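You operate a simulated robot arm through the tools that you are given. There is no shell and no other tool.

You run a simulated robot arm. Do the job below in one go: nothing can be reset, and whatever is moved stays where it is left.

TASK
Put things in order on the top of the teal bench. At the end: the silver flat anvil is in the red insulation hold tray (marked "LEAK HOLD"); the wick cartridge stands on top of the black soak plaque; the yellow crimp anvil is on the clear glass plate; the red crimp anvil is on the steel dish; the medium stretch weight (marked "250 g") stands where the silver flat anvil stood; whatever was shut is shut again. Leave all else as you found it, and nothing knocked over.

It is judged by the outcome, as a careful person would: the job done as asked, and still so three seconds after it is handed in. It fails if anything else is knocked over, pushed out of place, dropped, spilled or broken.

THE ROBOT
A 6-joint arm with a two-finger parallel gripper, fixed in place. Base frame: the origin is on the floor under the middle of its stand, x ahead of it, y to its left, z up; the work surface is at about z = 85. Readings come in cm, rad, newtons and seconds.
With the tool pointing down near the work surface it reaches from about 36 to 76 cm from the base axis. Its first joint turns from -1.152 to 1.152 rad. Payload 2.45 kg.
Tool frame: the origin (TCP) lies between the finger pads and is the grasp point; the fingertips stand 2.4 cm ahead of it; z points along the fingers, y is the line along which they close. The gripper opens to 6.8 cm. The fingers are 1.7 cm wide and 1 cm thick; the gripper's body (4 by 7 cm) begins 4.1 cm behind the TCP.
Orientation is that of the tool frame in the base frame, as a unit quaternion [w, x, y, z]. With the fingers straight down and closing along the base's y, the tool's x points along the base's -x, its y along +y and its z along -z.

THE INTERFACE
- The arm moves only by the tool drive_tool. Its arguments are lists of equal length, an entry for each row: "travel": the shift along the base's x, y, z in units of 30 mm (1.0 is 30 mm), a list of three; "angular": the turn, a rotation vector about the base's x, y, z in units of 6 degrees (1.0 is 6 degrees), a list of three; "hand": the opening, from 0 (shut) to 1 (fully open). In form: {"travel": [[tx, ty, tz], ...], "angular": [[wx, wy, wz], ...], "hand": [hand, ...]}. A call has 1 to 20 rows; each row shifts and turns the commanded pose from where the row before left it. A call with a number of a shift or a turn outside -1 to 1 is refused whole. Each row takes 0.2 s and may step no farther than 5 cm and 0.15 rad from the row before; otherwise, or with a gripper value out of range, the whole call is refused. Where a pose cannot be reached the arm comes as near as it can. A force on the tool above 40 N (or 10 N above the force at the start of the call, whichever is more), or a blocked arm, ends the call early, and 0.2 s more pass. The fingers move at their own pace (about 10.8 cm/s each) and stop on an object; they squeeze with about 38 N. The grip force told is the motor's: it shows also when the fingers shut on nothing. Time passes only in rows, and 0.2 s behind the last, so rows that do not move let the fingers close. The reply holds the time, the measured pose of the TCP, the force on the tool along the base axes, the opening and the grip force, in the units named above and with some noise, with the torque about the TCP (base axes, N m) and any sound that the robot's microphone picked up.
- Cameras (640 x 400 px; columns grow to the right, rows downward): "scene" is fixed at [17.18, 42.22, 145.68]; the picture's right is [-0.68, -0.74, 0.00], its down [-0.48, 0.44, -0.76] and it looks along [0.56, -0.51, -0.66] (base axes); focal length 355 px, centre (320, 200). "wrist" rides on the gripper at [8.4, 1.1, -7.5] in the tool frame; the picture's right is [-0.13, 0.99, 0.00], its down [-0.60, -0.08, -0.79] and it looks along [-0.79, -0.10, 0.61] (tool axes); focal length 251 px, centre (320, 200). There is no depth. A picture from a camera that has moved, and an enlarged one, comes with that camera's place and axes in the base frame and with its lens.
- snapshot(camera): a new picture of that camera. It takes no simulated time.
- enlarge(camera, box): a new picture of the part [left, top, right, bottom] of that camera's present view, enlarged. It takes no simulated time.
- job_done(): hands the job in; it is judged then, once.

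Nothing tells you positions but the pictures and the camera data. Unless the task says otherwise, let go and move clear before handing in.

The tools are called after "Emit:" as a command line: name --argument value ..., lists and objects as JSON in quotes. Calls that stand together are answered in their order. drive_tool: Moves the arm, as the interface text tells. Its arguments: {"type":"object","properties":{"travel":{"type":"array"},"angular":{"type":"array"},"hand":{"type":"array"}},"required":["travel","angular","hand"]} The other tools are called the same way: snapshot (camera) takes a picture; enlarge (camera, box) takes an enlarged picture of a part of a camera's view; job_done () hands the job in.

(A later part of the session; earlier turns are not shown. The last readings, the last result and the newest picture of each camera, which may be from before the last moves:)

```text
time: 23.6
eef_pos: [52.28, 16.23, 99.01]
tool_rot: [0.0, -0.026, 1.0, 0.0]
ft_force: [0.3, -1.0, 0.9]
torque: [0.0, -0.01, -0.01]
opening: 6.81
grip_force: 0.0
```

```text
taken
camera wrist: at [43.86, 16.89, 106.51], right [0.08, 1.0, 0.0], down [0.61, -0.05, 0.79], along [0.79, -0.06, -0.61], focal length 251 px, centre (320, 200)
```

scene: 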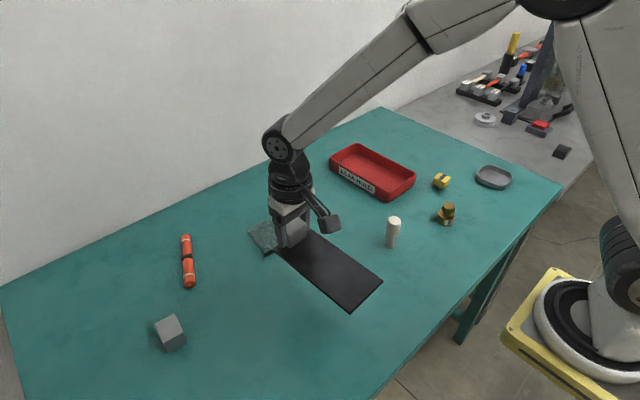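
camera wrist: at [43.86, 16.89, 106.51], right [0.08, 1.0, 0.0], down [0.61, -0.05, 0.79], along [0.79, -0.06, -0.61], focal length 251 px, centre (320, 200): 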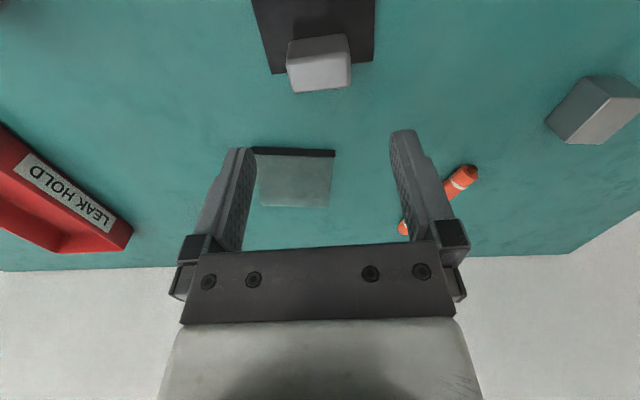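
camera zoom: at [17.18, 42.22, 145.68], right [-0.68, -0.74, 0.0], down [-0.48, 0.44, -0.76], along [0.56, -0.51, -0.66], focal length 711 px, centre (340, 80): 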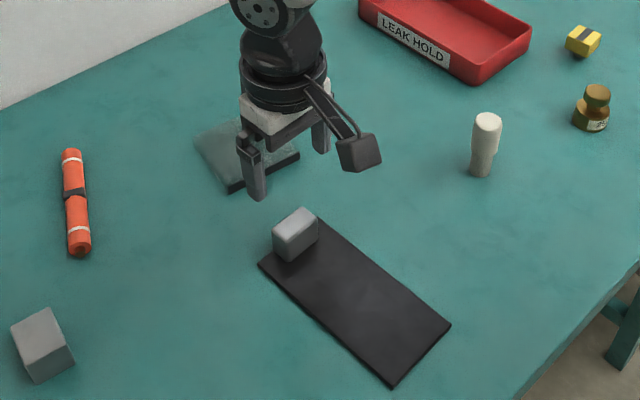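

The plaque is back within about 1 mm of where it lay. The silver flat anvil must be the free-standing block at about (58.7, 40.0), turned about −7°, so I'll hover over it with the gripper turned to match.

Emit:
drive_tool --travel '[[0.237, 0.881, -0.056], [0.237, 0.881, -0.056], [0.237, 0.881, -0.056], [0.237, 0.881, -0.056], [0.237, 0.881, -0.056], [0.237, 0.881, -0.056], [0.237, 0.881, -0.056], [0.237, 0.881, -0.056], [0.237, 0.881, -0.056], [0, 0, 0]]' --angular '[[0, 0, -0.191], [0, 0, -0.191], [0, 0, -0.191], [0, 0, -0.191], [0, 0, -0.191], [0, 0, -0.191], [0, 0, -0.191], [0, 0, -0.191], [0, 0, -0.191], [0, 0, 0]]' --hand '[1, 1, 1, 1, 1, 1, 1, 1, 1, 1]'

Emit:
snapshot --camera "wrist"

Emit:
enlarge --camera "wrist" --box '[240, 20, 400, 120]'

```text
time: 25.8
eef_pos: [58.63, 39.92, 97.28]
tool_rot: [0.0, 0.064, 0.998, 0.0]
ft_force: [-0.2, 0.2, 0.3]
torque: [-0.01, 0.0, 0.01]
opening: 6.78
grip_force: 0.0
```

```text
taken
camera wrist: at [50.48, 42.15, 104.77], right [0.26, 0.97, 0.0], down [0.59, -0.16, 0.79], along [0.77, -0.2, -0.61], focal length 251 px, centre (320, 200)
```

wrist: 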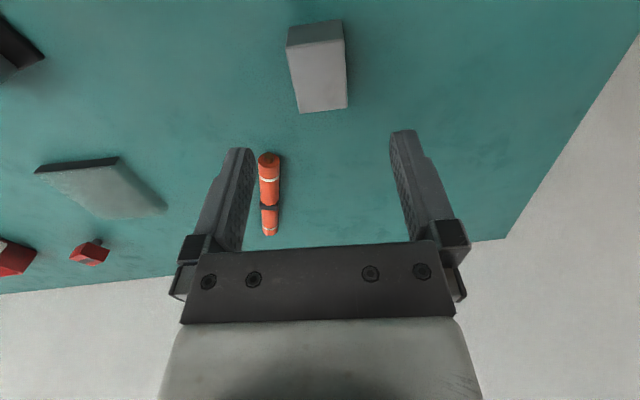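

```text
4.00 times, centred on (320, 70) of wrist
camera zoom: at [50.48, 42.15, 104.77], right [0.26, 0.97, 0.0], down [0.59, -0.16, 0.79], along [0.77, -0.2, -0.61], focal length 1006 px, centre (320, 720)
```

zoom: 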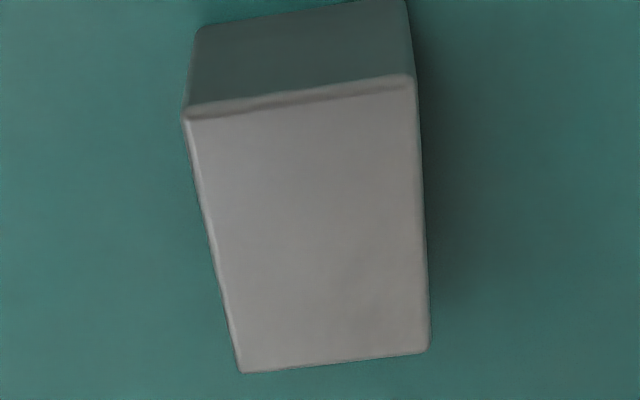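

The anvil's centre is about (58.55, 40.0), and it measures 4.4 × 3.4 × 3.4 cm, well aligned with the gripper. I'll descend and grip it.

Emit:
drive_tool --travel '[[-0.02, 0.03, -0.9], [0, 0, -0.9], [0, 0, -0.7], [0, 0, -0.4], [0, 0, -0.2], [0, 0, 0], [0, 0, 0], [0, 0, 0], [0, 0, 0]]' --angular '[[0, 0, 0], [0, 0, 0], [0, 0, 0], [0, 0, 0], [0, 0, 0], [0, 0, 0], [0, 0, 0], [0, 0, 0], [0, 0, 0]]' --hand '[1, 1, 1, 1, 1, 1, 0.35, 0.35, 0.35]'

Emit:
enlarge --camera "scene" --box '[120, 240, 240, 360]'

```text
time: 27.8
eef_pos: [58.56, 40.22, 88.04]
tool_rot: [0.0, 0.064, 0.998, 0.0]
ft_force: [0.7, -0.2, 0.2]
torque: [0.02, -0.04, 0.01]
opening: 3.58
grip_force: 37.8
```

```text
3.33 times, centred on (180, 300) of scene
camera zoom: at [17.18, 42.22, 145.68], right [-0.68, -0.74, 0.0], down [-0.48, 0.44, -0.76], along [0.56, -0.51, -0.66], focal length 1184 px, centre (787, -133)
```

zoom: 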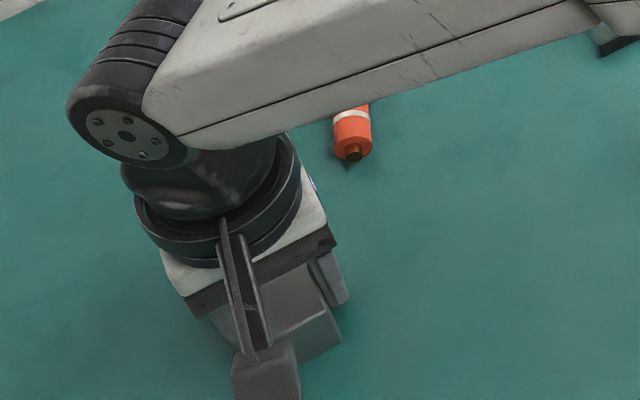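

Gripped at 3.58 cm with no abnormal force. I'll lift slightly to confirm only the block comes up.

Emit:
drive_tool --travel '[[0, 0, 0.4], [0, 0, 0.9], [0, 0, 0.9], [0, 0, 0.9], [0, 0, 0.9], [0, 0, 0]]' --angular '[[0, 0, 0], [0, 0, 0], [0, 0, 0], [0, 0, 0], [0, 0, 0], [0, 0, 0]]' --hand '[0.35, 0.35, 0.35, 0.35, 0.35, 0.35]'

Emit:
snapshot --camera "scene"

Emit:
snapshot --camera "wrist"

```text
time: 29.2
eef_pos: [58.67, 40.01, 100.01]
tool_rot: [0.0, 0.064, 0.998, -0.001]
ft_force: [-0.2, 1.6, -3.5]
torque: [-0.02, 0.01, -0.03]
opening: 3.55
grip_force: 38.0
```

```text
taken
```

scene: 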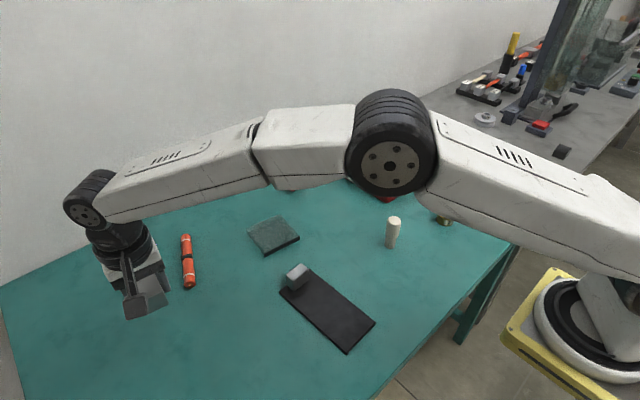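

```text
taken
camera wrist: at [50.41, 42.13, 107.59], right [0.26, 0.97, 0.0], down [0.59, -0.16, 0.79], along [0.77, -0.2, -0.61], focal length 251 px, centre (320, 200)
```

wrist: 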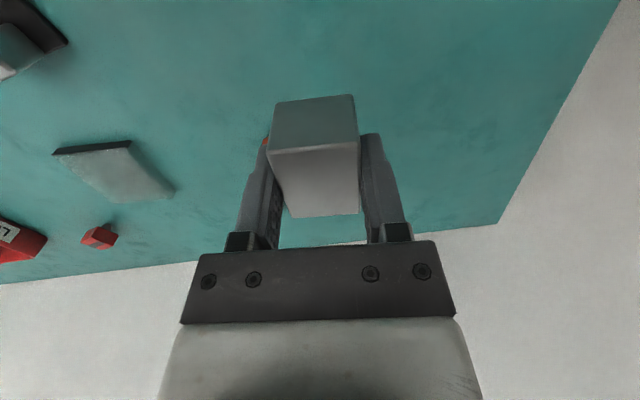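

Only the block came up, about 0.35 kg, so this is the silver flat anvil. I'll carry it at height to the red tray.

Emit:
drive_tool --travel '[[0.067, -0.956, 0], [0.067, -0.956, 0], [0.067, -0.956, 0], [0.067, -0.956, 0], [0.067, -0.956, 0], [0.067, -0.956, 0], [0.067, -0.956, 0], [0.067, -0.956, 0], [0.067, -0.956, 0], [0.067, -0.956, 0], [0.067, -0.956, 0], [0.067, -0.956, 0], [0.067, -0.956, 0], [0.067, -0.956, 0], [0.067, -0.956, 0], [0.067, -0.956, 0], [0.067, -0.956, 0], [0.067, -0.956, 0], [0.067, -0.956, 0]]' --angular '[[0, 0, 0.122], [0, 0, 0.122], [0, 0, 0.122], [0, 0, 0.122], [0, 0, 0.122], [0, 0, 0.122], [0, 0, 0.122], [0, 0, 0.122], [0, 0, 0.122], [0, 0, 0.122], [0, 0, 0], [0, 0, 0], [0, 0, 0], [0, 0, 0], [0, 0, 0], [0, 0, 0], [0, 0, 0], [0, 0, 0], [0, 0, 0]]' --hand '[0.35, 0.35, 0.35, 0.35, 0.35, 0.35, 0.35, 0.35, 0.35, 0.35, 0.35, 0.35, 0.35, 0.35, 0.35, 0.35, 0.35, 0.35, 0.35]'

Emit:
snapshot --camera "wrist"

Emit:
snapshot --camera "scene"

```text
time: 33.2
eef_pos: [62.35, -14.41, 100.18]
tool_rot: [-0.001, -0.001, 1.0, 0.0]
ft_force: [-0.9, 0.0, -1.9]
torque: [0.01, -0.05, -0.01]
opening: 3.58
grip_force: 38.0
```

```text
taken
camera wrist: at [53.96, -13.33, 107.71], right [0.13, 0.99, 0.0], down [0.6, -0.08, 0.79], along [0.79, -0.1, -0.61], focal length 251 px, centre (320, 200)
```

wrist: 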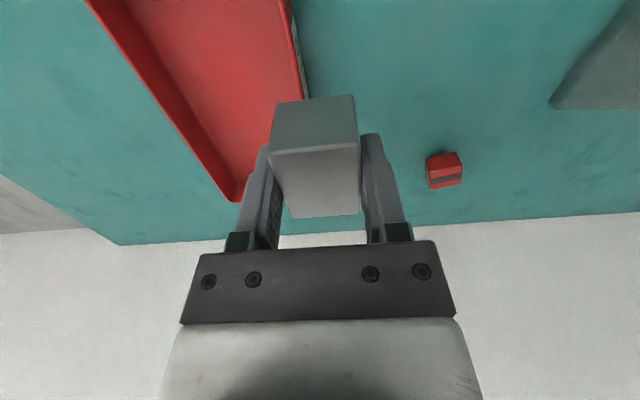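

```text
taken
```

scene: 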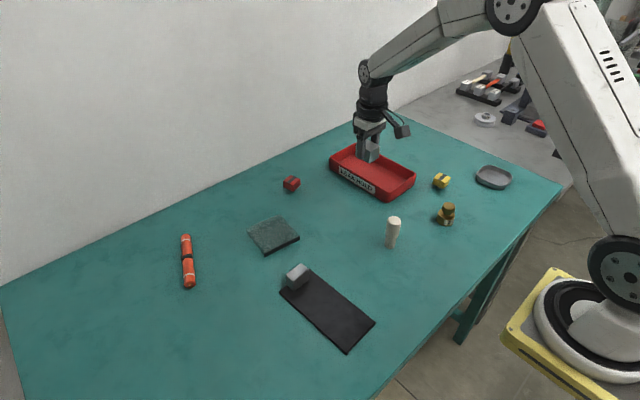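

The tray spans roughly x 56.5–78 and y −28.5 to −16.5. I'll centre over it at about (64, −22.6) and check before lowering.

Emit:
drive_tool --travel '[[0.18, -0.91, 0], [0.18, -0.91, 0], [0.18, -0.91, 0], [0, 0, -0.9], [0, 0, -0.6], [0, 0, 0]]' --angular '[[0, 0, 0], [0, 0, 0], [0, 0, 0], [0, 0, 0], [0, 0, 0], [0, 0, 0]]' --hand '[0.35, 0.35, 0.35, 0.35, 0.35, 0.35]'

Emit:
snapshot --camera "wrist"

Emit:
enlarge --camera "scene" --box '[310, 100, 450, 220]'

```text
time: 34.6
eef_pos: [63.91, -22.66, 95.7]
tool_rot: [0.001, 0.001, 1.0, 0.0]
ft_force: [-0.8, 0.7, -2.6]
torque: [0.05, 0.01, 0.0]
opening: 3.55
grip_force: 38.2
```

```text
taken
camera wrist: at [55.59, -21.48, 103.23], right [0.13, 0.99, 0.0], down [0.6, -0.08, 0.79], along [0.79, -0.1, -0.61], focal length 251 px, centre (320, 200)
```

wrist: 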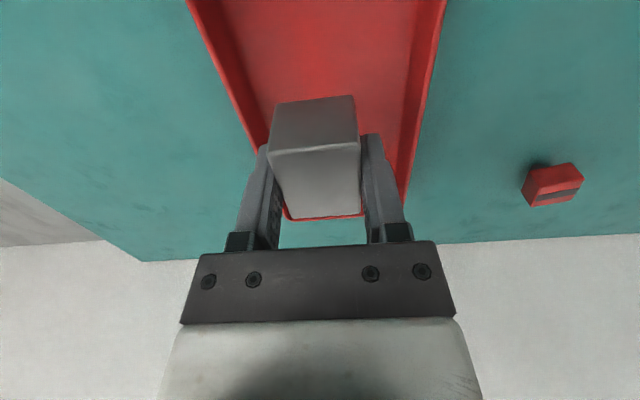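

```text
3.33 times, centred on (380, 160) of scene
camera zoom: at [17.18, 42.22, 145.68], right [-0.68, -0.74, 0.0], down [-0.48, 0.44, -0.76], along [0.56, -0.51, -0.66], focal length 1184 px, centre (120, 333)
```

zoom: 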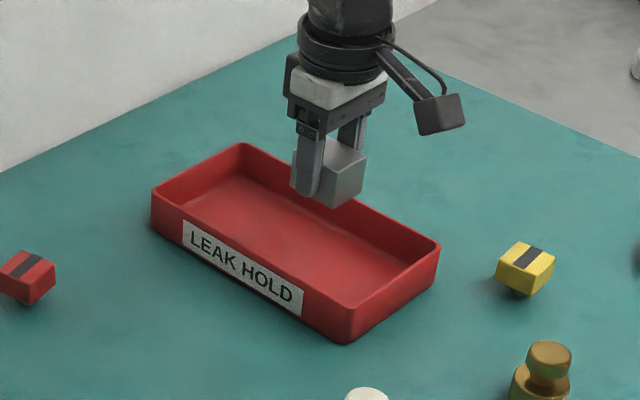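

The anvil is well centred over the tray. I'll lower it until it's just above the tray floor, then in small steps.

Emit:
drive_tool --travel '[[0, 0, -0.8], [0, 0, -0.8], [0, 0, -0.4], [0, 0, -0.2], [0, 0, -0.05], [0, 0, 0]]' --angular '[[0, 0, 0], [0, 0, 0], [0, 0, 0], [0, 0, 0], [0, 0, 0], [0, 0, 0]]' --hand '[0.35, 0.35, 0.35, 0.35, 0.35, 0.35]'

Emit:
enlarge --camera "scene" --box '[310, 100, 450, 220]'

Emit:
snapshot --camera "wrist"

```text
time: 36.0
eef_pos: [63.89, -22.58, 88.85]
tool_rot: [0.0, 0.001, 1.0, -0.001]
ft_force: [0.2, 0.4, -3.4]
torque: [0.02, -0.01, -0.01]
opening: 3.57
grip_force: 38.1
```

```text
3.33 times, centred on (380, 160) of scene
camera zoom: at [17.18, 42.22, 145.68], right [-0.68, -0.74, 0.0], down [-0.48, 0.44, -0.76], along [0.56, -0.51, -0.66], focal length 1184 px, centre (120, 333)
```

zoom: 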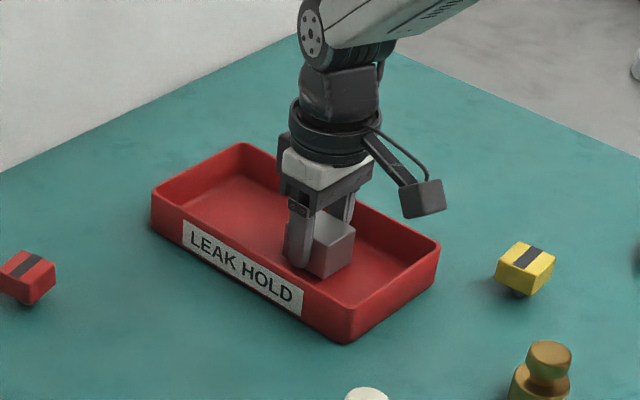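

```text
taken
camera wrist: at [55.56, -21.48, 96.35], right [0.13, 0.99, 0.0], down [0.6, -0.08, 0.79], along [0.79, -0.1, -0.61], focal length 251 px, centre (320, 200)
```

wrist: 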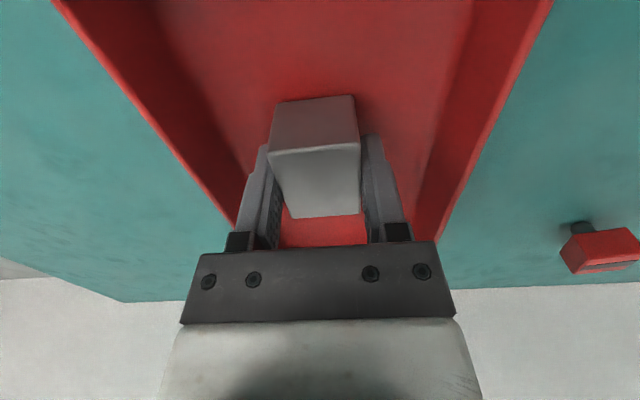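

Emit:
drive_tool --travel '[[0, 0, -0.05], [0, 0, -0.04], [0, 0, 0]]' --angular '[[0, 0, 0], [0, 0, 0], [0, 0, 0]]' --hand '[0.35, 0.35, 0.35]'

```text
time: 36.8
eef_pos: [63.99, -22.71, 88.58]
tool_rot: [0.0, 0.001, 1.0, 0.0]
ft_force: [0.1, -0.3, -3.2]
torque: [0.0, -0.01, -0.03]
opening: 3.56
grip_force: 38.5
```

The block is still hanging free; a few more millimetre steps.

Emit:
drive_tool --travel '[[0, 0, -0.04], [0, 0, -0.03], [0, 0, 0]]' --angular '[[0, 0, 0], [0, 0, 0], [0, 0, 0]]' --hand '[0.35, 0.35, 0.35]'

```text
time: 37.6
eef_pos: [64.0, -22.69, 88.39]
tool_rot: [0.0, 0.001, 1.0, 0.001]
ft_force: [-1.7, 2.5, 4.2]
torque: [0.11, 0.14, -0.01]
opening: 3.57
grip_force: 37.8
```

Contact with the tray floor is felt. I'll release with a partial opening so the fingers stay clear of the tray walls, then rise.

Emit:
drive_tool --travel '[[0, 0, 0], [0, 0, 0], [0, 0, 0.3], [0, 0, 0.8], [0, 0, 1], [0, 0, 1], [0, 0, 0.6], [0, 0, 0]]' --angular '[[0, 0, 0], [0, 0, 0], [0, 0, 0], [0, 0, 0], [0, 0, 0], [0, 0, 0], [0, 0, 0], [0, 0, 0]]' --hand '[0.7, 0.7, 0.7, 0.7, 0.7, 0.7, 1, 1]'

Emit:
snapshot --camera "wrist"

Emit:
enlarge --camera "scene" --box '[310, 100, 450, 220]'

```text
time: 39.4
eef_pos: [63.87, -22.58, 99.52]
tool_rot: [-0.001, 0.001, 1.0, 0.0]
ft_force: [0.6, 0.2, -0.1]
torque: [0.01, 0.0, 0.01]
opening: 6.81
grip_force: 0.0
```

```text
taken
camera wrist: at [55.5, -21.57, 107.03], right [0.13, 0.99, 0.0], down [0.6, -0.08, 0.79], along [0.79, -0.1, -0.61], focal length 251 px, centre (320, 200)
```

wrist: 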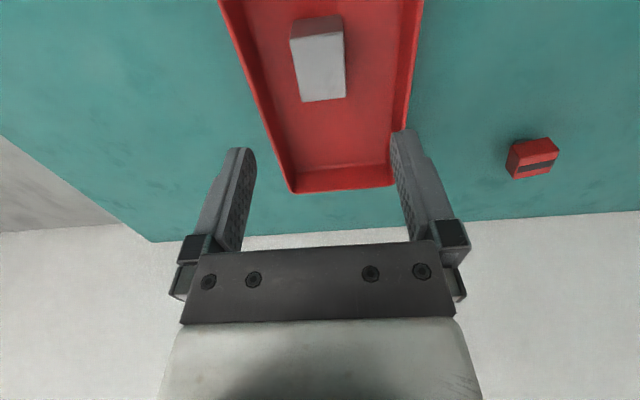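

```text
3.33 times, centred on (380, 160) of scene
camera zoom: at [17.18, 42.22, 145.68], right [-0.68, -0.74, 0.0], down [-0.48, 0.44, -0.76], along [0.56, -0.51, -0.66], focal length 1184 px, centre (120, 333)
```

zoom: 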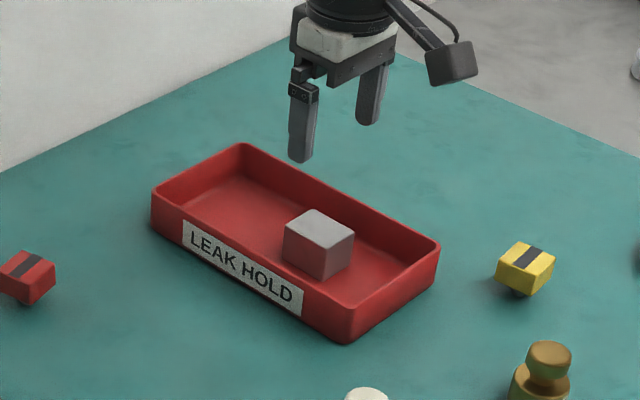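

The anvil stands in the tray and the tray is unmoved. Next is the 250 g weight near (42.4, −22.2), which I'll hover over to measure.

Emit:
drive_tool --travel '[[-0.9, 0.02, 0], [-0.9, 0.02, 0], [-0.9, 0.02, 0], [-0.9, 0.02, 0], [-0.9, 0.02, 0], [-0.9, 0.02, 0], [-0.9, 0.02, 0], [-0.85, 0, 0], [0, 0, 0]]' --angular '[[0, 0, 0], [0, 0, 0], [0, 0, 0], [0, 0, 0], [0, 0, 0], [0, 0, 0], [0, 0, 0], [0, 0, 0], [0, 0, 0]]' --hand '[1, 1, 1, 1, 1, 1, 1, 1, 1]'

Emit:
snapshot --camera "wrist"

Emit:
enlarge --camera "wrist" --box '[240, 10, 400, 110]'

```text
time: 41.4
eef_pos: [42.51, -22.1, 99.57]
tool_rot: [0.0, 0.0, 1.0, 0.0]
ft_force: [0.6, -0.7, -0.1]
torque: [0.0, 0.01, -0.03]
opening: 6.82
grip_force: 0.0
```

```text
taken
camera wrist: at [34.11, -21.12, 106.98], right [0.13, 0.99, 0.0], down [0.6, -0.08, 0.79], along [0.79, -0.1, -0.61], focal length 251 px, centre (320, 200)
```

wrist: 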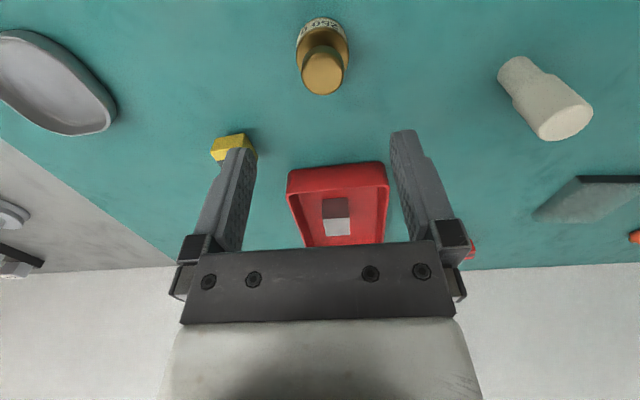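

```text
4.00 times, centred on (320, 60) of wrist
camera zoom: at [34.11, -21.12, 106.98], right [0.13, 0.99, 0.0], down [0.6, -0.08, 0.79], along [0.79, -0.1, -0.61], focal length 1006 px, centre (320, 760)
```

zoom: 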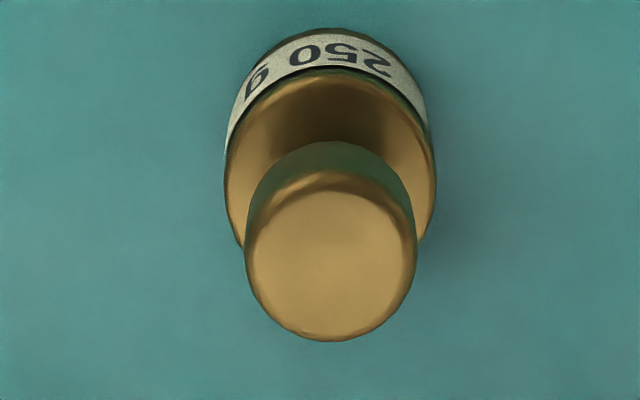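

The label reads "250 g"; the weight's centre is about (42.25, −21.96) and its base is 3.85 cm across. I'll come down around the base and grip it low.

Emit:
drive_tool --travel '[[-0.08, 0.045, -0.9], [0, 0, -0.9], [0, 0, -0.9], [0, 0, -0.6], [0, 0, -0.35], [0, 0, -0.18], [0, 0, 0]]' --angular '[[0, 0, 0], [0, 0, 0], [0, 0, 0], [0, 0, 0], [0, 0, 0], [0, 0, 0], [0, 0, 0]]' --hand '[1, 1, 1, 1, 1, 1, 1]'

Emit:
snapshot --camera "wrist"

Emit:
enlarge --camera "scene" --box '[400, 170, 490, 240]'

```text
time: 43.0
eef_pos: [42.35, -22.01, 87.93]
tool_rot: [0.0, 0.001, 1.0, 0.0]
ft_force: [-0.9, -0.7, -0.2]
torque: [0.01, 0.03, -0.01]
opening: 6.79
grip_force: 0.1
```

```text
taken
camera wrist: at [33.97, -20.95, 95.47], right [0.13, 0.99, 0.0], down [0.6, -0.08, 0.79], along [0.79, -0.1, -0.61], focal length 251 px, centre (320, 200)
```

wrist: 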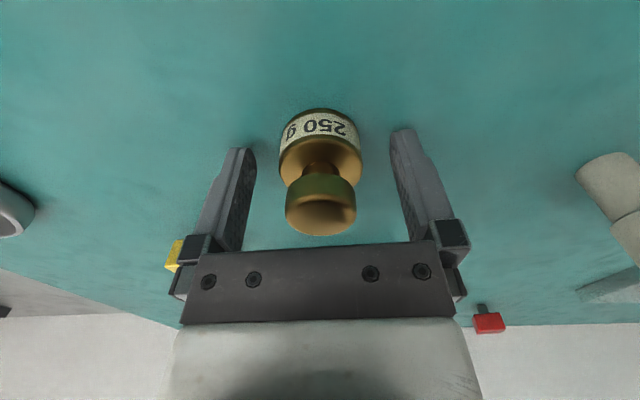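

```text
5.71 times, centred on (445, 205) of scene
camera zoom: at [17.18, 42.22, 145.68], right [-0.68, -0.74, 0.0], down [-0.48, 0.44, -0.76], along [0.56, -0.51, -0.66], focal length 2030 px, centre (-394, 171)
```

zoom: 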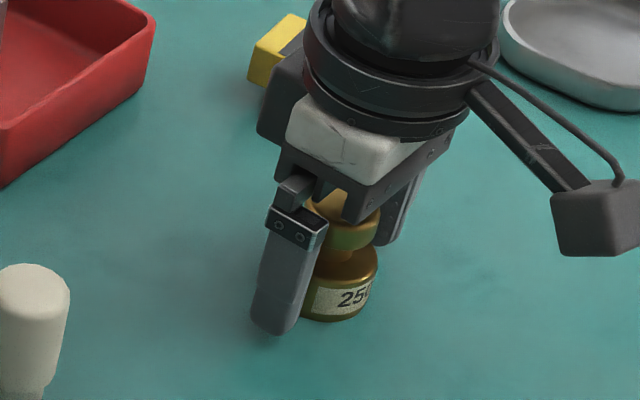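

The weight is centred between the fingers. I'll grip, lift, and start across toward the anvil's old spot at a height that clears the cartridge.

Emit:
drive_tool --travel '[[0, 0, 0], [0, 0, 0], [0, 0, 0], [0, 0, 0.4], [0, 0, 0.9], [0, 0, 1], [0, 0, 1], [0, 0, 1], [0, 0, 0.3], [0, 0, 0]]' --angular '[[0, 0, 0], [0, 0, 0], [0, 0, 0], [0, 0, 0], [0, 0, 0], [0, 0, 0], [0, 0, 0], [0, 0, 0], [0, 0, 0], [0, 0, 0]]' --hand '[0.4, 0.4, 0.4, 0.4, 0.4, 0.4, 0.4, 0.4, 0.4, 0.4]'

Emit:
snapshot --camera "wrist"

```text
time: 45.2
eef_pos: [42.41, -22.01, 101.72]
tool_rot: [0.001, 0.001, 1.0, 0.0]
ft_force: [-0.3, -0.9, -2.9]
torque: [0.02, 0.05, 0.02]
opening: 3.91
grip_force: 37.9
```

```text
taken
camera wrist: at [34.01, -20.9, 109.29], right [0.13, 0.99, 0.0], down [0.6, -0.08, 0.79], along [0.79, -0.1, -0.61], focal length 251 px, centre (320, 200)
```

wrist: 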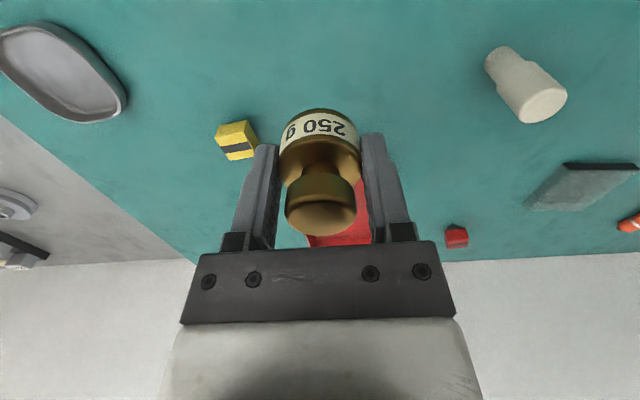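

The weight is held upright and the arm has good clearance. I'll carry it toward (58.6, 40.0).

Emit:
drive_tool --travel '[[0.2455, 0.9394, 0], [0.2455, 0.9394, 0], [0.2455, 0.9394, 0], [0.2455, 0.9394, 0], [0.2455, 0.9394, 0], [0.2455, 0.9394, 0], [0.2455, 0.9394, 0], [0.2455, 0.9394, 0], [0.2455, 0.9394, 0], [0.2455, 0.9394, 0], [0.2455, 0.9394, 0], [0.2455, 0.9394, 0], [0.2455, 0.9394, 0], [0.2455, 0.9394, 0], [0.2455, 0.9394, 0], [0.2455, 0.9394, 0], [0.2455, 0.9394, 0], [0.2455, 0.9394, 0], [0.2455, 0.9394, 0], [0.2455, 0.9394, 0]]' --angular '[[0, 0, 0], [0, 0, 0], [0, 0, 0], [0, 0, 0], [0, 0, 0], [0, 0, 0], [0, 0, 0], [0, 0, 0], [0, 0, 0], [0, 0, 0], [0, 0, 0], [0, 0, 0], [0, 0, 0], [0, 0, 0], [0, 0, 0], [0, 0, 0], [0, 0, 0], [0, 0, 0], [0, 0, 0], [0, 0, 0]]' --hand '[0.4, 0.4, 0.4, 0.4, 0.4, 0.4, 0.4, 0.4, 0.4, 0.4, 0.4, 0.4, 0.4, 0.4, 0.4, 0.4, 0.4, 0.4, 0.4, 0.4]'

Emit:
drive_tool --travel '[[0.2455, 0.9394, 0], [0.2455, 0.9394, 0], [0, 0, -0.9], [0, 0, -0.9], [0, 0, -0.5], [0, 0, 0]]' --angular '[[0, 0, 0], [0, 0, 0], [0, 0, 0], [0, 0, 0], [0, 0, 0], [0, 0, 0]]' --hand '[0.4, 0.4, 0.4, 0.4, 0.4, 0.4]'

Emit:
snapshot --camera "wrist"

Emit:
snapshot --camera "scene"

```text
time: 49.4
eef_pos: [57.24, 34.63, 101.76]
tool_rot: [-0.001, 0.0, 1.0, 0.0]
ft_force: [0.3, -0.7, -3.1]
torque: [-0.03, 0.01, 0.01]
opening: 3.9
grip_force: 38.4
```

```text
time: 50.8
eef_pos: [58.57, 39.98, 94.76]
tool_rot: [0.0, 0.0, 1.0, -0.001]
ft_force: [-0.7, 0.5, -3.0]
torque: [0.05, 0.03, 0.03]
opening: 3.87
grip_force: 38.6
```

```text
taken
camera wrist: at [50.24, 41.1, 102.3], right [0.13, 0.99, 0.0], down [0.6, -0.08, 0.79], along [0.79, -0.1, -0.61], focal length 251 px, centre (320, 200)
```

wrist: 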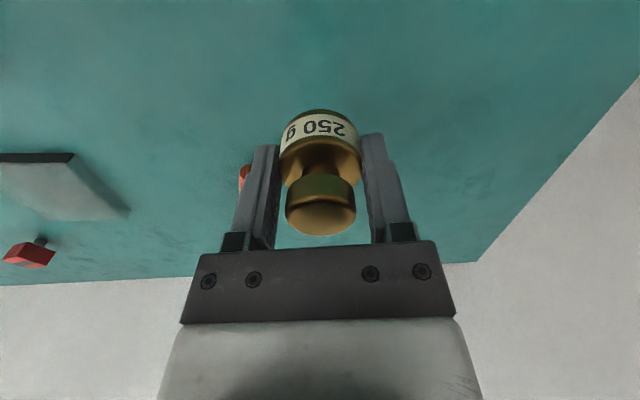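

```text
taken
```

scene: 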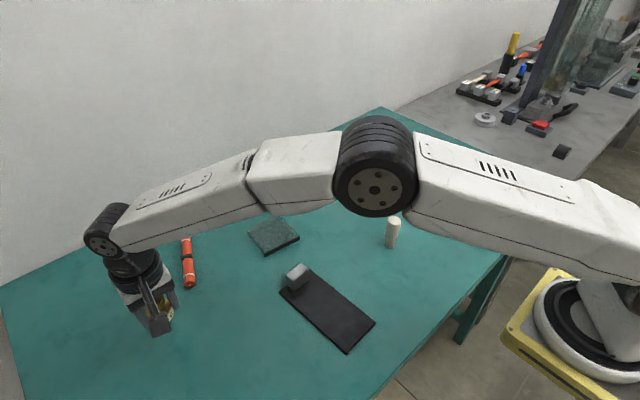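

I'm above the spot at (58.57, 39.98). I'll lower it close to the bench, then in fine steps until contact.

Emit:
drive_tool --travel '[[0, 0, -0.8], [0, 0, -0.8], [0, 0, -0.4], [0, 0, -0.2], [0, 0, 0]]' --angular '[[0, 0, 0], [0, 0, 0], [0, 0, 0], [0, 0, 0], [0, 0, 0]]' --hand '[0.4, 0.4, 0.4, 0.4, 0.4]'

Emit:
drive_tool --travel '[[0, 0, -0.04], [0, 0, -0.03], [0, 0, 0]]' --angular '[[0, 0, 0], [0, 0, 0], [0, 0, 0]]' --hand '[0.4, 0.4, 0.4]'

```text
time: 52.0
eef_pos: [58.58, 39.96, 88.29]
tool_rot: [0.0, 0.001, 1.0, 0.0]
ft_force: [-0.5, 0.7, -4.2]
torque: [-0.04, 0.01, 0.0]
opening: 3.9
grip_force: 37.5
```

```text
time: 52.8
eef_pos: [58.62, 40.02, 87.99]
tool_rot: [0.0, 0.001, 1.0, 0.0]
ft_force: [0.2, 0.5, -3.1]
torque: [0.01, 0.01, 0.02]
opening: 3.88
grip_force: 37.6
```

Emit:
drive_tool --travel '[[0, 0, -0.025], [0, 0, -0.02], [0, 0, 0]]' --angular '[[0, 0, 0], [0, 0, 0], [0, 0, 0]]' --hand '[0.4, 0.4, 0.4]'

```text
time: 53.6
eef_pos: [58.64, 39.96, 88.02]
tool_rot: [0.001, 0.002, 1.0, -0.001]
ft_force: [-0.8, -1.0, 5.6]
torque: [-0.09, 0.09, -0.01]
opening: 3.87
grip_force: 38.0
```

The weight has met the bench. I'll release it and rise straight up.

Emit:
drive_tool --travel '[[0, 0, 0.01], [0, 0, 0], [0, 0, 0], [0, 0, 0], [0, 0, 0.3], [0, 0, 0.8], [0, 0, 1], [0, 0, 1], [0, 0, 0.9], [0, 0, 0]]' --angular '[[0, 0, 0], [0, 0, 0], [0, 0, 0], [0, 0, 0], [0, 0, 0], [0, 0, 0], [0, 0, 0], [0, 0, 0], [0, 0, 0], [0, 0, 0]]' --hand '[0.4, 0.8, 1, 1, 1, 1, 1, 1, 1, 1]'

Emit:
snapshot --camera "wrist"

Emit:
enlarge --camera "wrist" --box '[240, 0, 400, 100]'

```text
time: 55.8
eef_pos: [58.48, 39.89, 99.97]
tool_rot: [0.0, 0.001, 1.0, 0.0]
ft_force: [0.7, -0.2, -0.6]
torque: [0.03, -0.03, 0.01]
opening: 6.79
grip_force: 0.2
```

```text
taken
camera wrist: at [50.14, 41.0, 107.47], right [0.13, 0.99, 0.0], down [0.6, -0.08, 0.79], along [0.79, -0.1, -0.61], focal length 251 px, centre (320, 200)
```

wrist: 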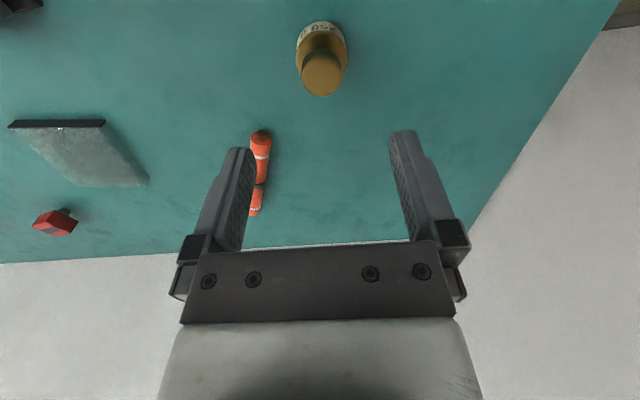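

```text
4.00 times, centred on (320, 50) of wrist
camera zoom: at [50.14, 41.0, 107.47], right [0.13, 0.99, 0.0], down [0.6, -0.08, 0.79], along [0.79, -0.1, -0.61], focal length 1006 px, centre (320, 800)
```

zoom: 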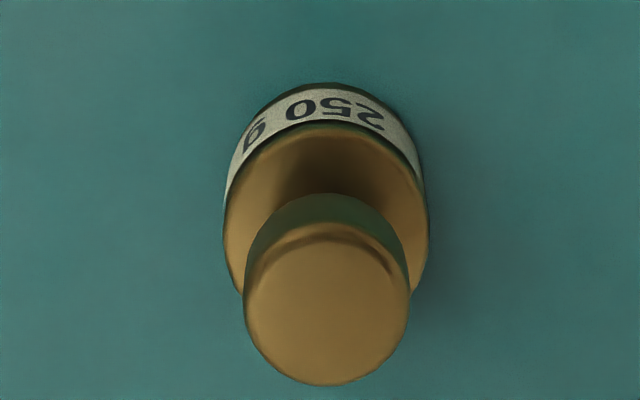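

The weight stands upright on the anvil's old spot. Next is the wick cartridge near (46.2, −5.8); I'll hover above it.

Emit:
drive_tool --travel '[[-0.256, -0.952, 0.03], [-0.256, -0.952, 0.03], [-0.256, -0.952, 0.03], [-0.256, -0.952, 0.03], [-0.256, -0.952, 0.03], [-0.256, -0.952, 0.03], [-0.256, -0.952, 0.03], [-0.256, -0.952, 0.03], [-0.256, -0.952, 0.03], [-0.256, -0.952, 0.03], [-0.256, -0.952, 0.03], [-0.256, -0.952, 0.03], [-0.256, -0.952, 0.03], [-0.256, -0.952, 0.03], [-0.256, -0.952, 0.03], [-0.256, -0.952, 0.03], [0, 0, 0]]' --angular '[[0, 0, 0], [0, 0, 0], [0, 0, 0], [0, 0, 0], [0, 0, 0], [0, 0, 0], [0, 0, 0], [0, 0, 0], [0, 0, 0], [0, 0, 0], [0, 0, 0], [0, 0, 0], [0, 0, 0], [0, 0, 0], [0, 0, 0], [0, 0, 0], [0, 0, 0]]' --hand '[1, 1, 1, 1, 1, 1, 1, 1, 1, 1, 1, 1, 1, 1, 1, 1, 1]'

Emit:
snapshot --camera "wrist"

Emit:
enlarge --camera "wrist" --box '[240, 20, 400, 120]'

Emit:
snapshot --camera "scene"

```text
time: 59.4
eef_pos: [46.36, -5.99, 101.49]
tool_rot: [0.0, 0.0, 1.0, 0.001]
ft_force: [-1.3, -0.7, -0.6]
torque: [-0.01, 0.0, -0.02]
opening: 6.8
grip_force: 0.2
```

```text
taken
camera wrist: at [37.96, -4.9, 108.96], right [0.13, 0.99, 0.0], down [0.6, -0.08, 0.79], along [0.79, -0.1, -0.61], focal length 251 px, centre (320, 200)
```

wrist: 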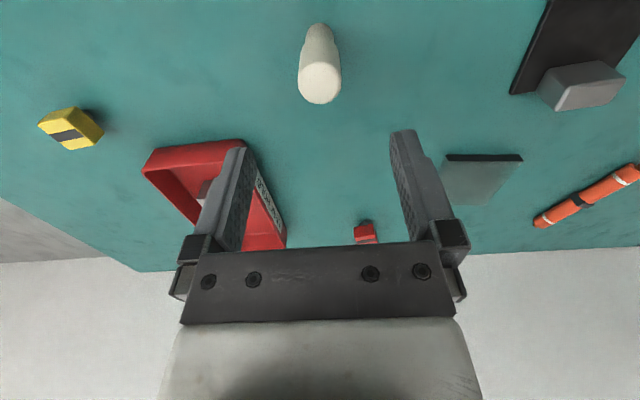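

```text
4.00 times, centred on (320, 70) of wrist
camera zoom: at [37.96, -4.9, 108.96], right [0.13, 0.99, 0.0], down [0.6, -0.08, 0.79], along [0.79, -0.1, -0.61], focal length 1006 px, centre (320, 720)
```

zoom: 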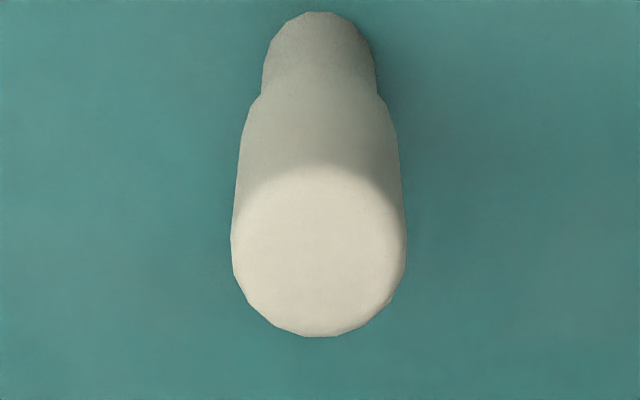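

```text
taken
```

scene: 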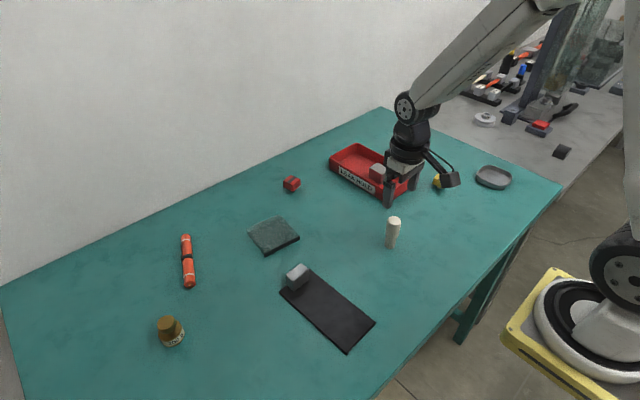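

The cartridge's centre is about (46.3, −5.95) with its top near z = 92.7, and I'm aligned with it. I'll descend around its wide upper part and grip.

Emit:
drive_tool --travel '[[0, 0, -0.9], [0, 0, -0.9], [0, 0, -0.9], [0, 0, -0.6], [0, 0, -0.3], [0, 0, -0.1], [0, 0, 0]]' --angular '[[0, 0, 0], [0, 0, 0], [0, 0, 0], [0, 0, 0], [0, 0, 0], [0, 0, 0], [0, 0, 0]]' --hand '[1, 1, 1, 1, 1, 1, 1]'

Emit:
snapshot --camera "wrist"

Emit:
enlarge --camera "scene" --box '[350, 170, 450, 260]'

```text
time: 61.0
eef_pos: [46.27, -5.75, 90.17]
tool_rot: [0.0, 0.001, 1.0, 0.0]
ft_force: [-0.6, -0.2, 0.3]
torque: [-0.01, 0.0, 0.01]
opening: 6.79
grip_force: 0.3
```

```text
taken
camera wrist: at [37.88, -4.69, 97.74], right [0.13, 0.99, 0.0], down [0.6, -0.08, 0.79], along [0.79, -0.1, -0.61], focal length 251 px, centre (320, 200)
```

wrist: 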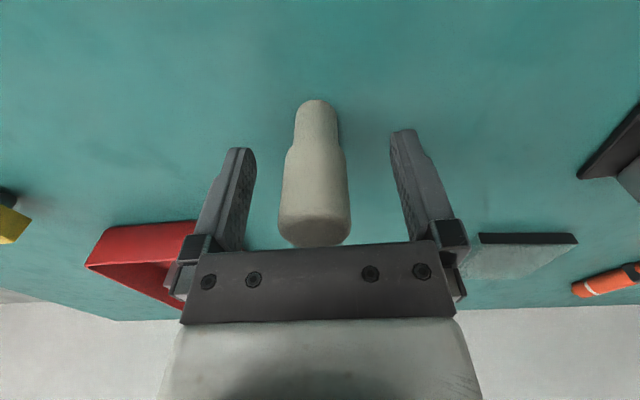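

```text
4.44 times, centred on (400, 215) of scene
camera zoom: at [17.18, 42.22, 145.68], right [-0.68, -0.74, 0.0], down [-0.48, 0.44, -0.76], along [0.56, -0.51, -0.66], focal length 1579 px, centre (-36, 133)
```

zoom: 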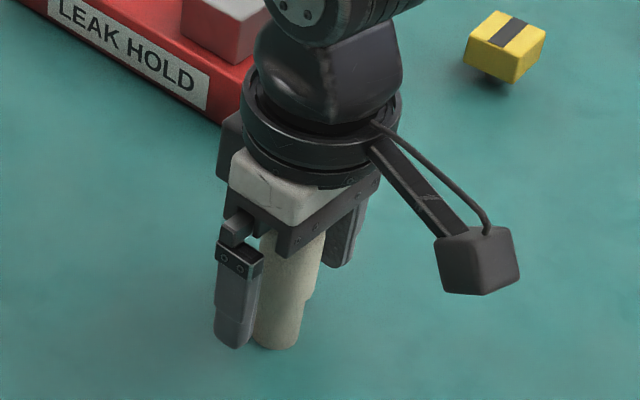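

The cartridge is about 1 mm left of centre between the fingers. I'll correct that, grip gently and lift slightly.

Emit:
drive_tool --travel '[[0, -0.035, 0], [0, 0, 0], [0, 0, 0], [0, 0, 0], [0, 0, 0], [0, 0, 0.3], [0, 0, 0.7], [0, 0, 0]]' --angular '[[0, 0, 0], [0, 0, 0], [0, 0, 0], [0, 0, 0], [0, 0, 0], [0, 0, 0], [0, 0, 0], [0, 0, 0]]' --hand '[1, 0.5, 0.3, 0.3, 0.3, 0.3, 0.3, 0.3]'

Emit:
snapshot --camera "wrist"

Emit:
enlarge --camera "scene" --box '[350, 170, 450, 260]'

```text
time: 62.8
eef_pos: [46.2, -5.85, 93.32]
tool_rot: [-0.001, 0.0, 1.0, -0.001]
ft_force: [0.2, 0.2, -0.3]
torque: [0.02, -0.02, 0.03]
opening: 2.86
grip_force: 38.7
```

```text
taken
camera wrist: at [37.87, -4.71, 100.8], right [0.13, 0.99, 0.0], down [0.6, -0.08, 0.79], along [0.79, -0.1, -0.61], focal length 251 px, centre (320, 200)
```

wrist: 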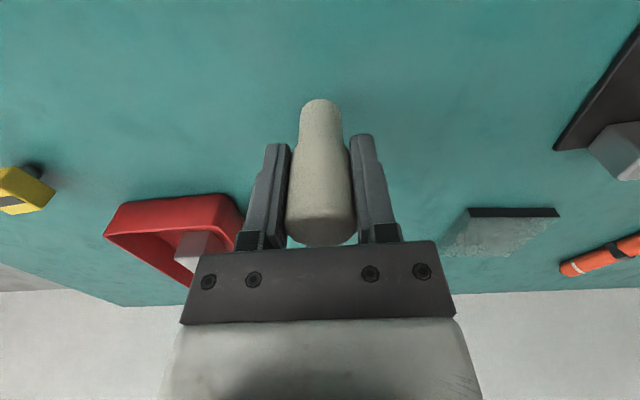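

```text
4.44 times, centred on (400, 215) of scene
camera zoom: at [17.18, 42.22, 145.68], right [-0.68, -0.74, 0.0], down [-0.48, 0.44, -0.76], along [0.56, -0.51, -0.66], focal length 1579 px, centre (-36, 133)
```

zoom: 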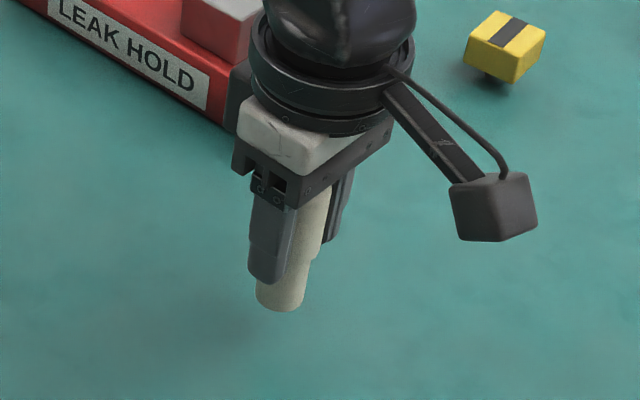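

The cartridge is held upright and light. I'll raise it and carry it over the middle of the plaque's free area, at about (43.5, 15.9).

Emit:
drive_tool --travel '[[0, 0, 0.9], [0, 0, 0.9], [-0.1125, 0.906, 0], [-0.1125, 0.906, 0], [-0.1125, 0.906, 0], [-0.1125, 0.906, 0], [-0.1125, 0.906, 0], [-0.1125, 0.906, 0], [-0.1125, 0.906, 0], [-0.1125, 0.906, 0], [0, 0, -0.6], [0, 0, -0.6], [0, 0, 0]]' --angular '[[0, 0, 0], [0, 0, 0], [0, 0, 0], [0, 0, 0], [0, 0, 0], [0, 0, 0], [0, 0, 0], [0, 0, 0], [0, 0, 0], [0, 0, 0], [0, 0, 0], [0, 0, 0], [0, 0, 0]]' --hand '[0.3, 0.3, 0.3, 0.3, 0.3, 0.3, 0.3, 0.3, 0.3, 0.3, 0.3, 0.3, 0.3]'

Emit:
snapshot --camera "wrist"

Emit:
enlarge --camera "scene" --box '[250, 220, 400, 360]'

```text
time: 65.6
eef_pos: [43.51, 15.95, 95.0]
tool_rot: [0.0, 0.001, 1.0, 0.0]
ft_force: [-0.2, -0.3, -0.4]
torque: [0.0, 0.0, 0.02]
opening: 2.86
grip_force: 37.7
```

```text
taken
camera wrist: at [35.21, 17.0, 102.59], right [0.13, 0.99, 0.0], down [0.6, -0.08, 0.79], along [0.79, -0.1, -0.61], focal length 251 px, centre (320, 200)
```

wrist: 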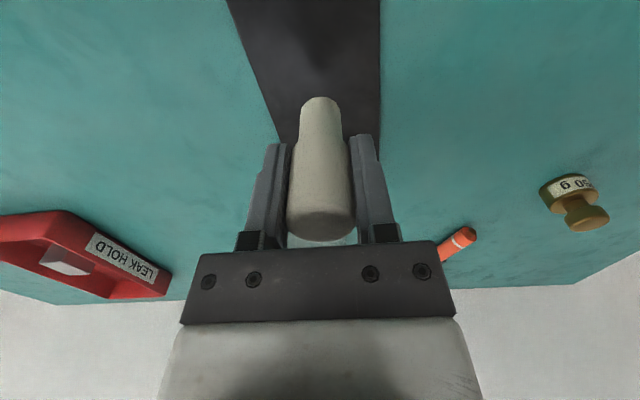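

```text
2.86 times, centred on (325, 290) of scene
camera zoom: at [17.18, 42.22, 145.68], right [-0.68, -0.74, 0.0], down [-0.48, 0.44, -0.76], along [0.56, -0.51, -0.66], focal length 1015 px, centre (306, -57)
```

zoom: 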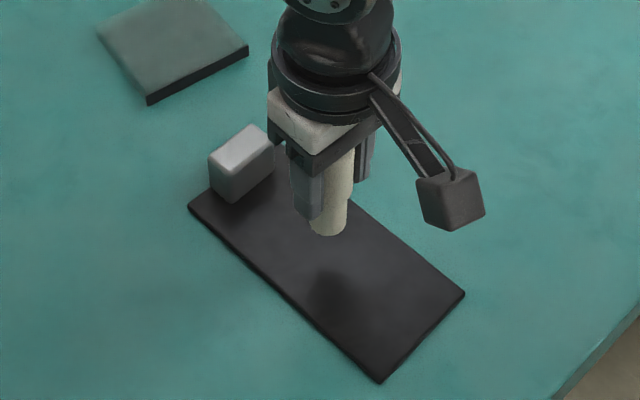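

The cartridge is centred over the plaque. I'll lower it gently toward the surface.

Emit:
drive_tool --travel '[[0, 0, -0.6], [0, 0, -0.4], [0, 0, -0.2], [0, 0, -0.05], [0, 0, 0]]' --angular '[[0, 0, 0], [0, 0, 0], [0, 0, 0], [0, 0, 0], [0, 0, 0]]' --hand '[0.3, 0.3, 0.3, 0.3, 0.3]'

Emit:
drive_tool --travel '[[0, 0, -0.04], [0, 0, -0.03], [0, 0, 0]]' --angular '[[0, 0, 0], [0, 0, 0], [0, 0, 0]]' --hand '[0.3, 0.3, 0.3]'

Emit:
enlarge --camera "scene" --box '[290, 250, 380, 330]'

```text
time: 66.8
eef_pos: [43.57, 15.91, 91.37]
tool_rot: [-0.001, 0.001, 1.0, 0.0]
ft_force: [0.3, 0.7, -0.9]
torque: [0.01, -0.01, 0.02]
opening: 2.85
grip_force: 37.5
```

```text
time: 67.6
eef_pos: [43.56, 15.87, 91.15]
tool_rot: [0.0, 0.001, 1.0, 0.0]
ft_force: [-0.3, -1.5, 2.9]
torque: [-0.07, -0.01, -0.01]
opening: 2.85
grip_force: 38.3
```

```text
5.00 times, centred on (335, 290) of scene
camera zoom: at [17.17, 42.22, 145.68], right [-0.68, -0.74, 0.0], down [-0.48, 0.44, -0.76], along [0.56, -0.51, -0.66], focal length 1776 px, centre (245, -250)
```

zoom: 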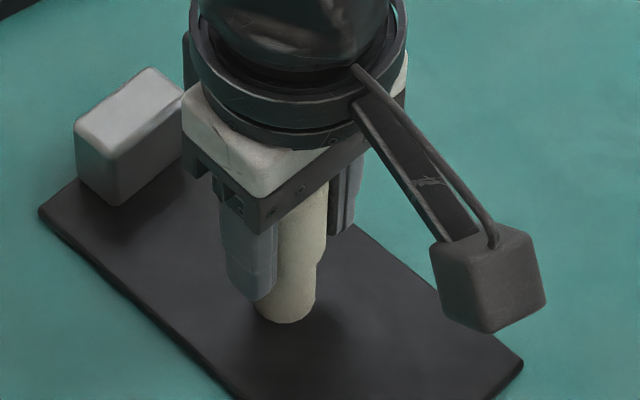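

Emit:
drive_tool --travel '[[0, 0, -0.01], [0, 0, 0]]' --angular '[[0, 0, 0], [0, 0, 0]]' --hand '[0.3, 0.3]'

```text
time: 68.2
eef_pos: [43.48, 15.84, 91.16]
tool_rot: [0.001, 0.0, 1.0, 0.001]
ft_force: [-2.7, 0.0, 15.2]
torque: [0.01, 0.09, -0.05]
opening: 2.82
grip_force: 37.9
```

Firm contact with the plaque (about 15 N up). I'll relieve the pressure, release and rise.

Emit:
drive_tool --travel '[[0, 0, 0.012], [0, 0, 0], [0, 0, 0], [0, 0, 0], [0, 0, 0], [0, 0, 0.4], [0, 0, 0.8], [0, 0, 1], [0, 0, 1], [0, 0, 0.4], [0, 0, 0]]' --angular '[[0, 0, 0], [0, 0, 0], [0, 0, 0], [0, 0, 0], [0, 0, 0], [0, 0, 0], [0, 0, 0], [0, 0, 0], [0, 0, 0], [0, 0, 0], [0, 0, 0]]' --hand '[0.3, 0.46, 0.6, 0.9, 1, 1, 1, 1, 1, 1, 1]'

Emit:
snapshot --camera "wrist"

Emit:
enlarge --camera "scene" --box '[220, 160, 400, 360]'

```text
time: 70.6
eef_pos: [43.53, 15.94, 101.9]
tool_rot: [0.0, 0.001, 1.0, 0.0]
ft_force: [-0.7, -0.4, 0.6]
torque: [-0.05, -0.01, 0.0]
opening: 6.84
grip_force: 0.1
```

```text
taken
camera wrist: at [35.22, 17.01, 109.43], right [0.13, 0.99, 0.0], down [0.6, -0.08, 0.79], along [0.79, -0.1, -0.61], focal length 251 px, centre (320, 200)
```

wrist: 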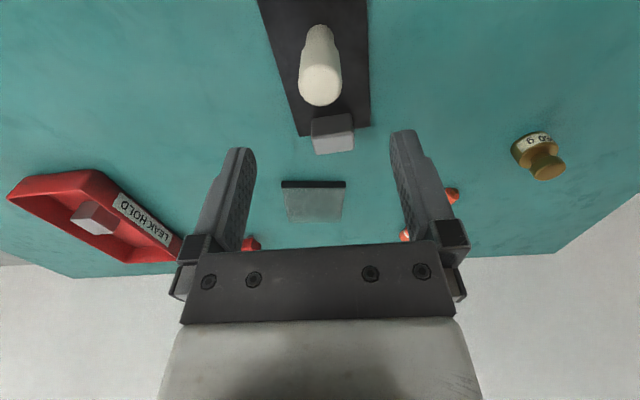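

```text
2.00 times, centred on (310, 260) of scene
camera zoom: at [17.18, 42.22, 145.68], right [-0.68, -0.74, 0.0], down [-0.48, 0.44, -0.76], along [0.56, -0.51, -0.66], focal length 711 px, centre (340, 80)
```

zoom: 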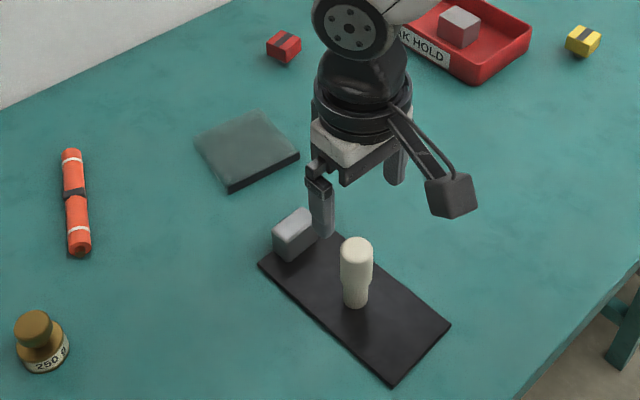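

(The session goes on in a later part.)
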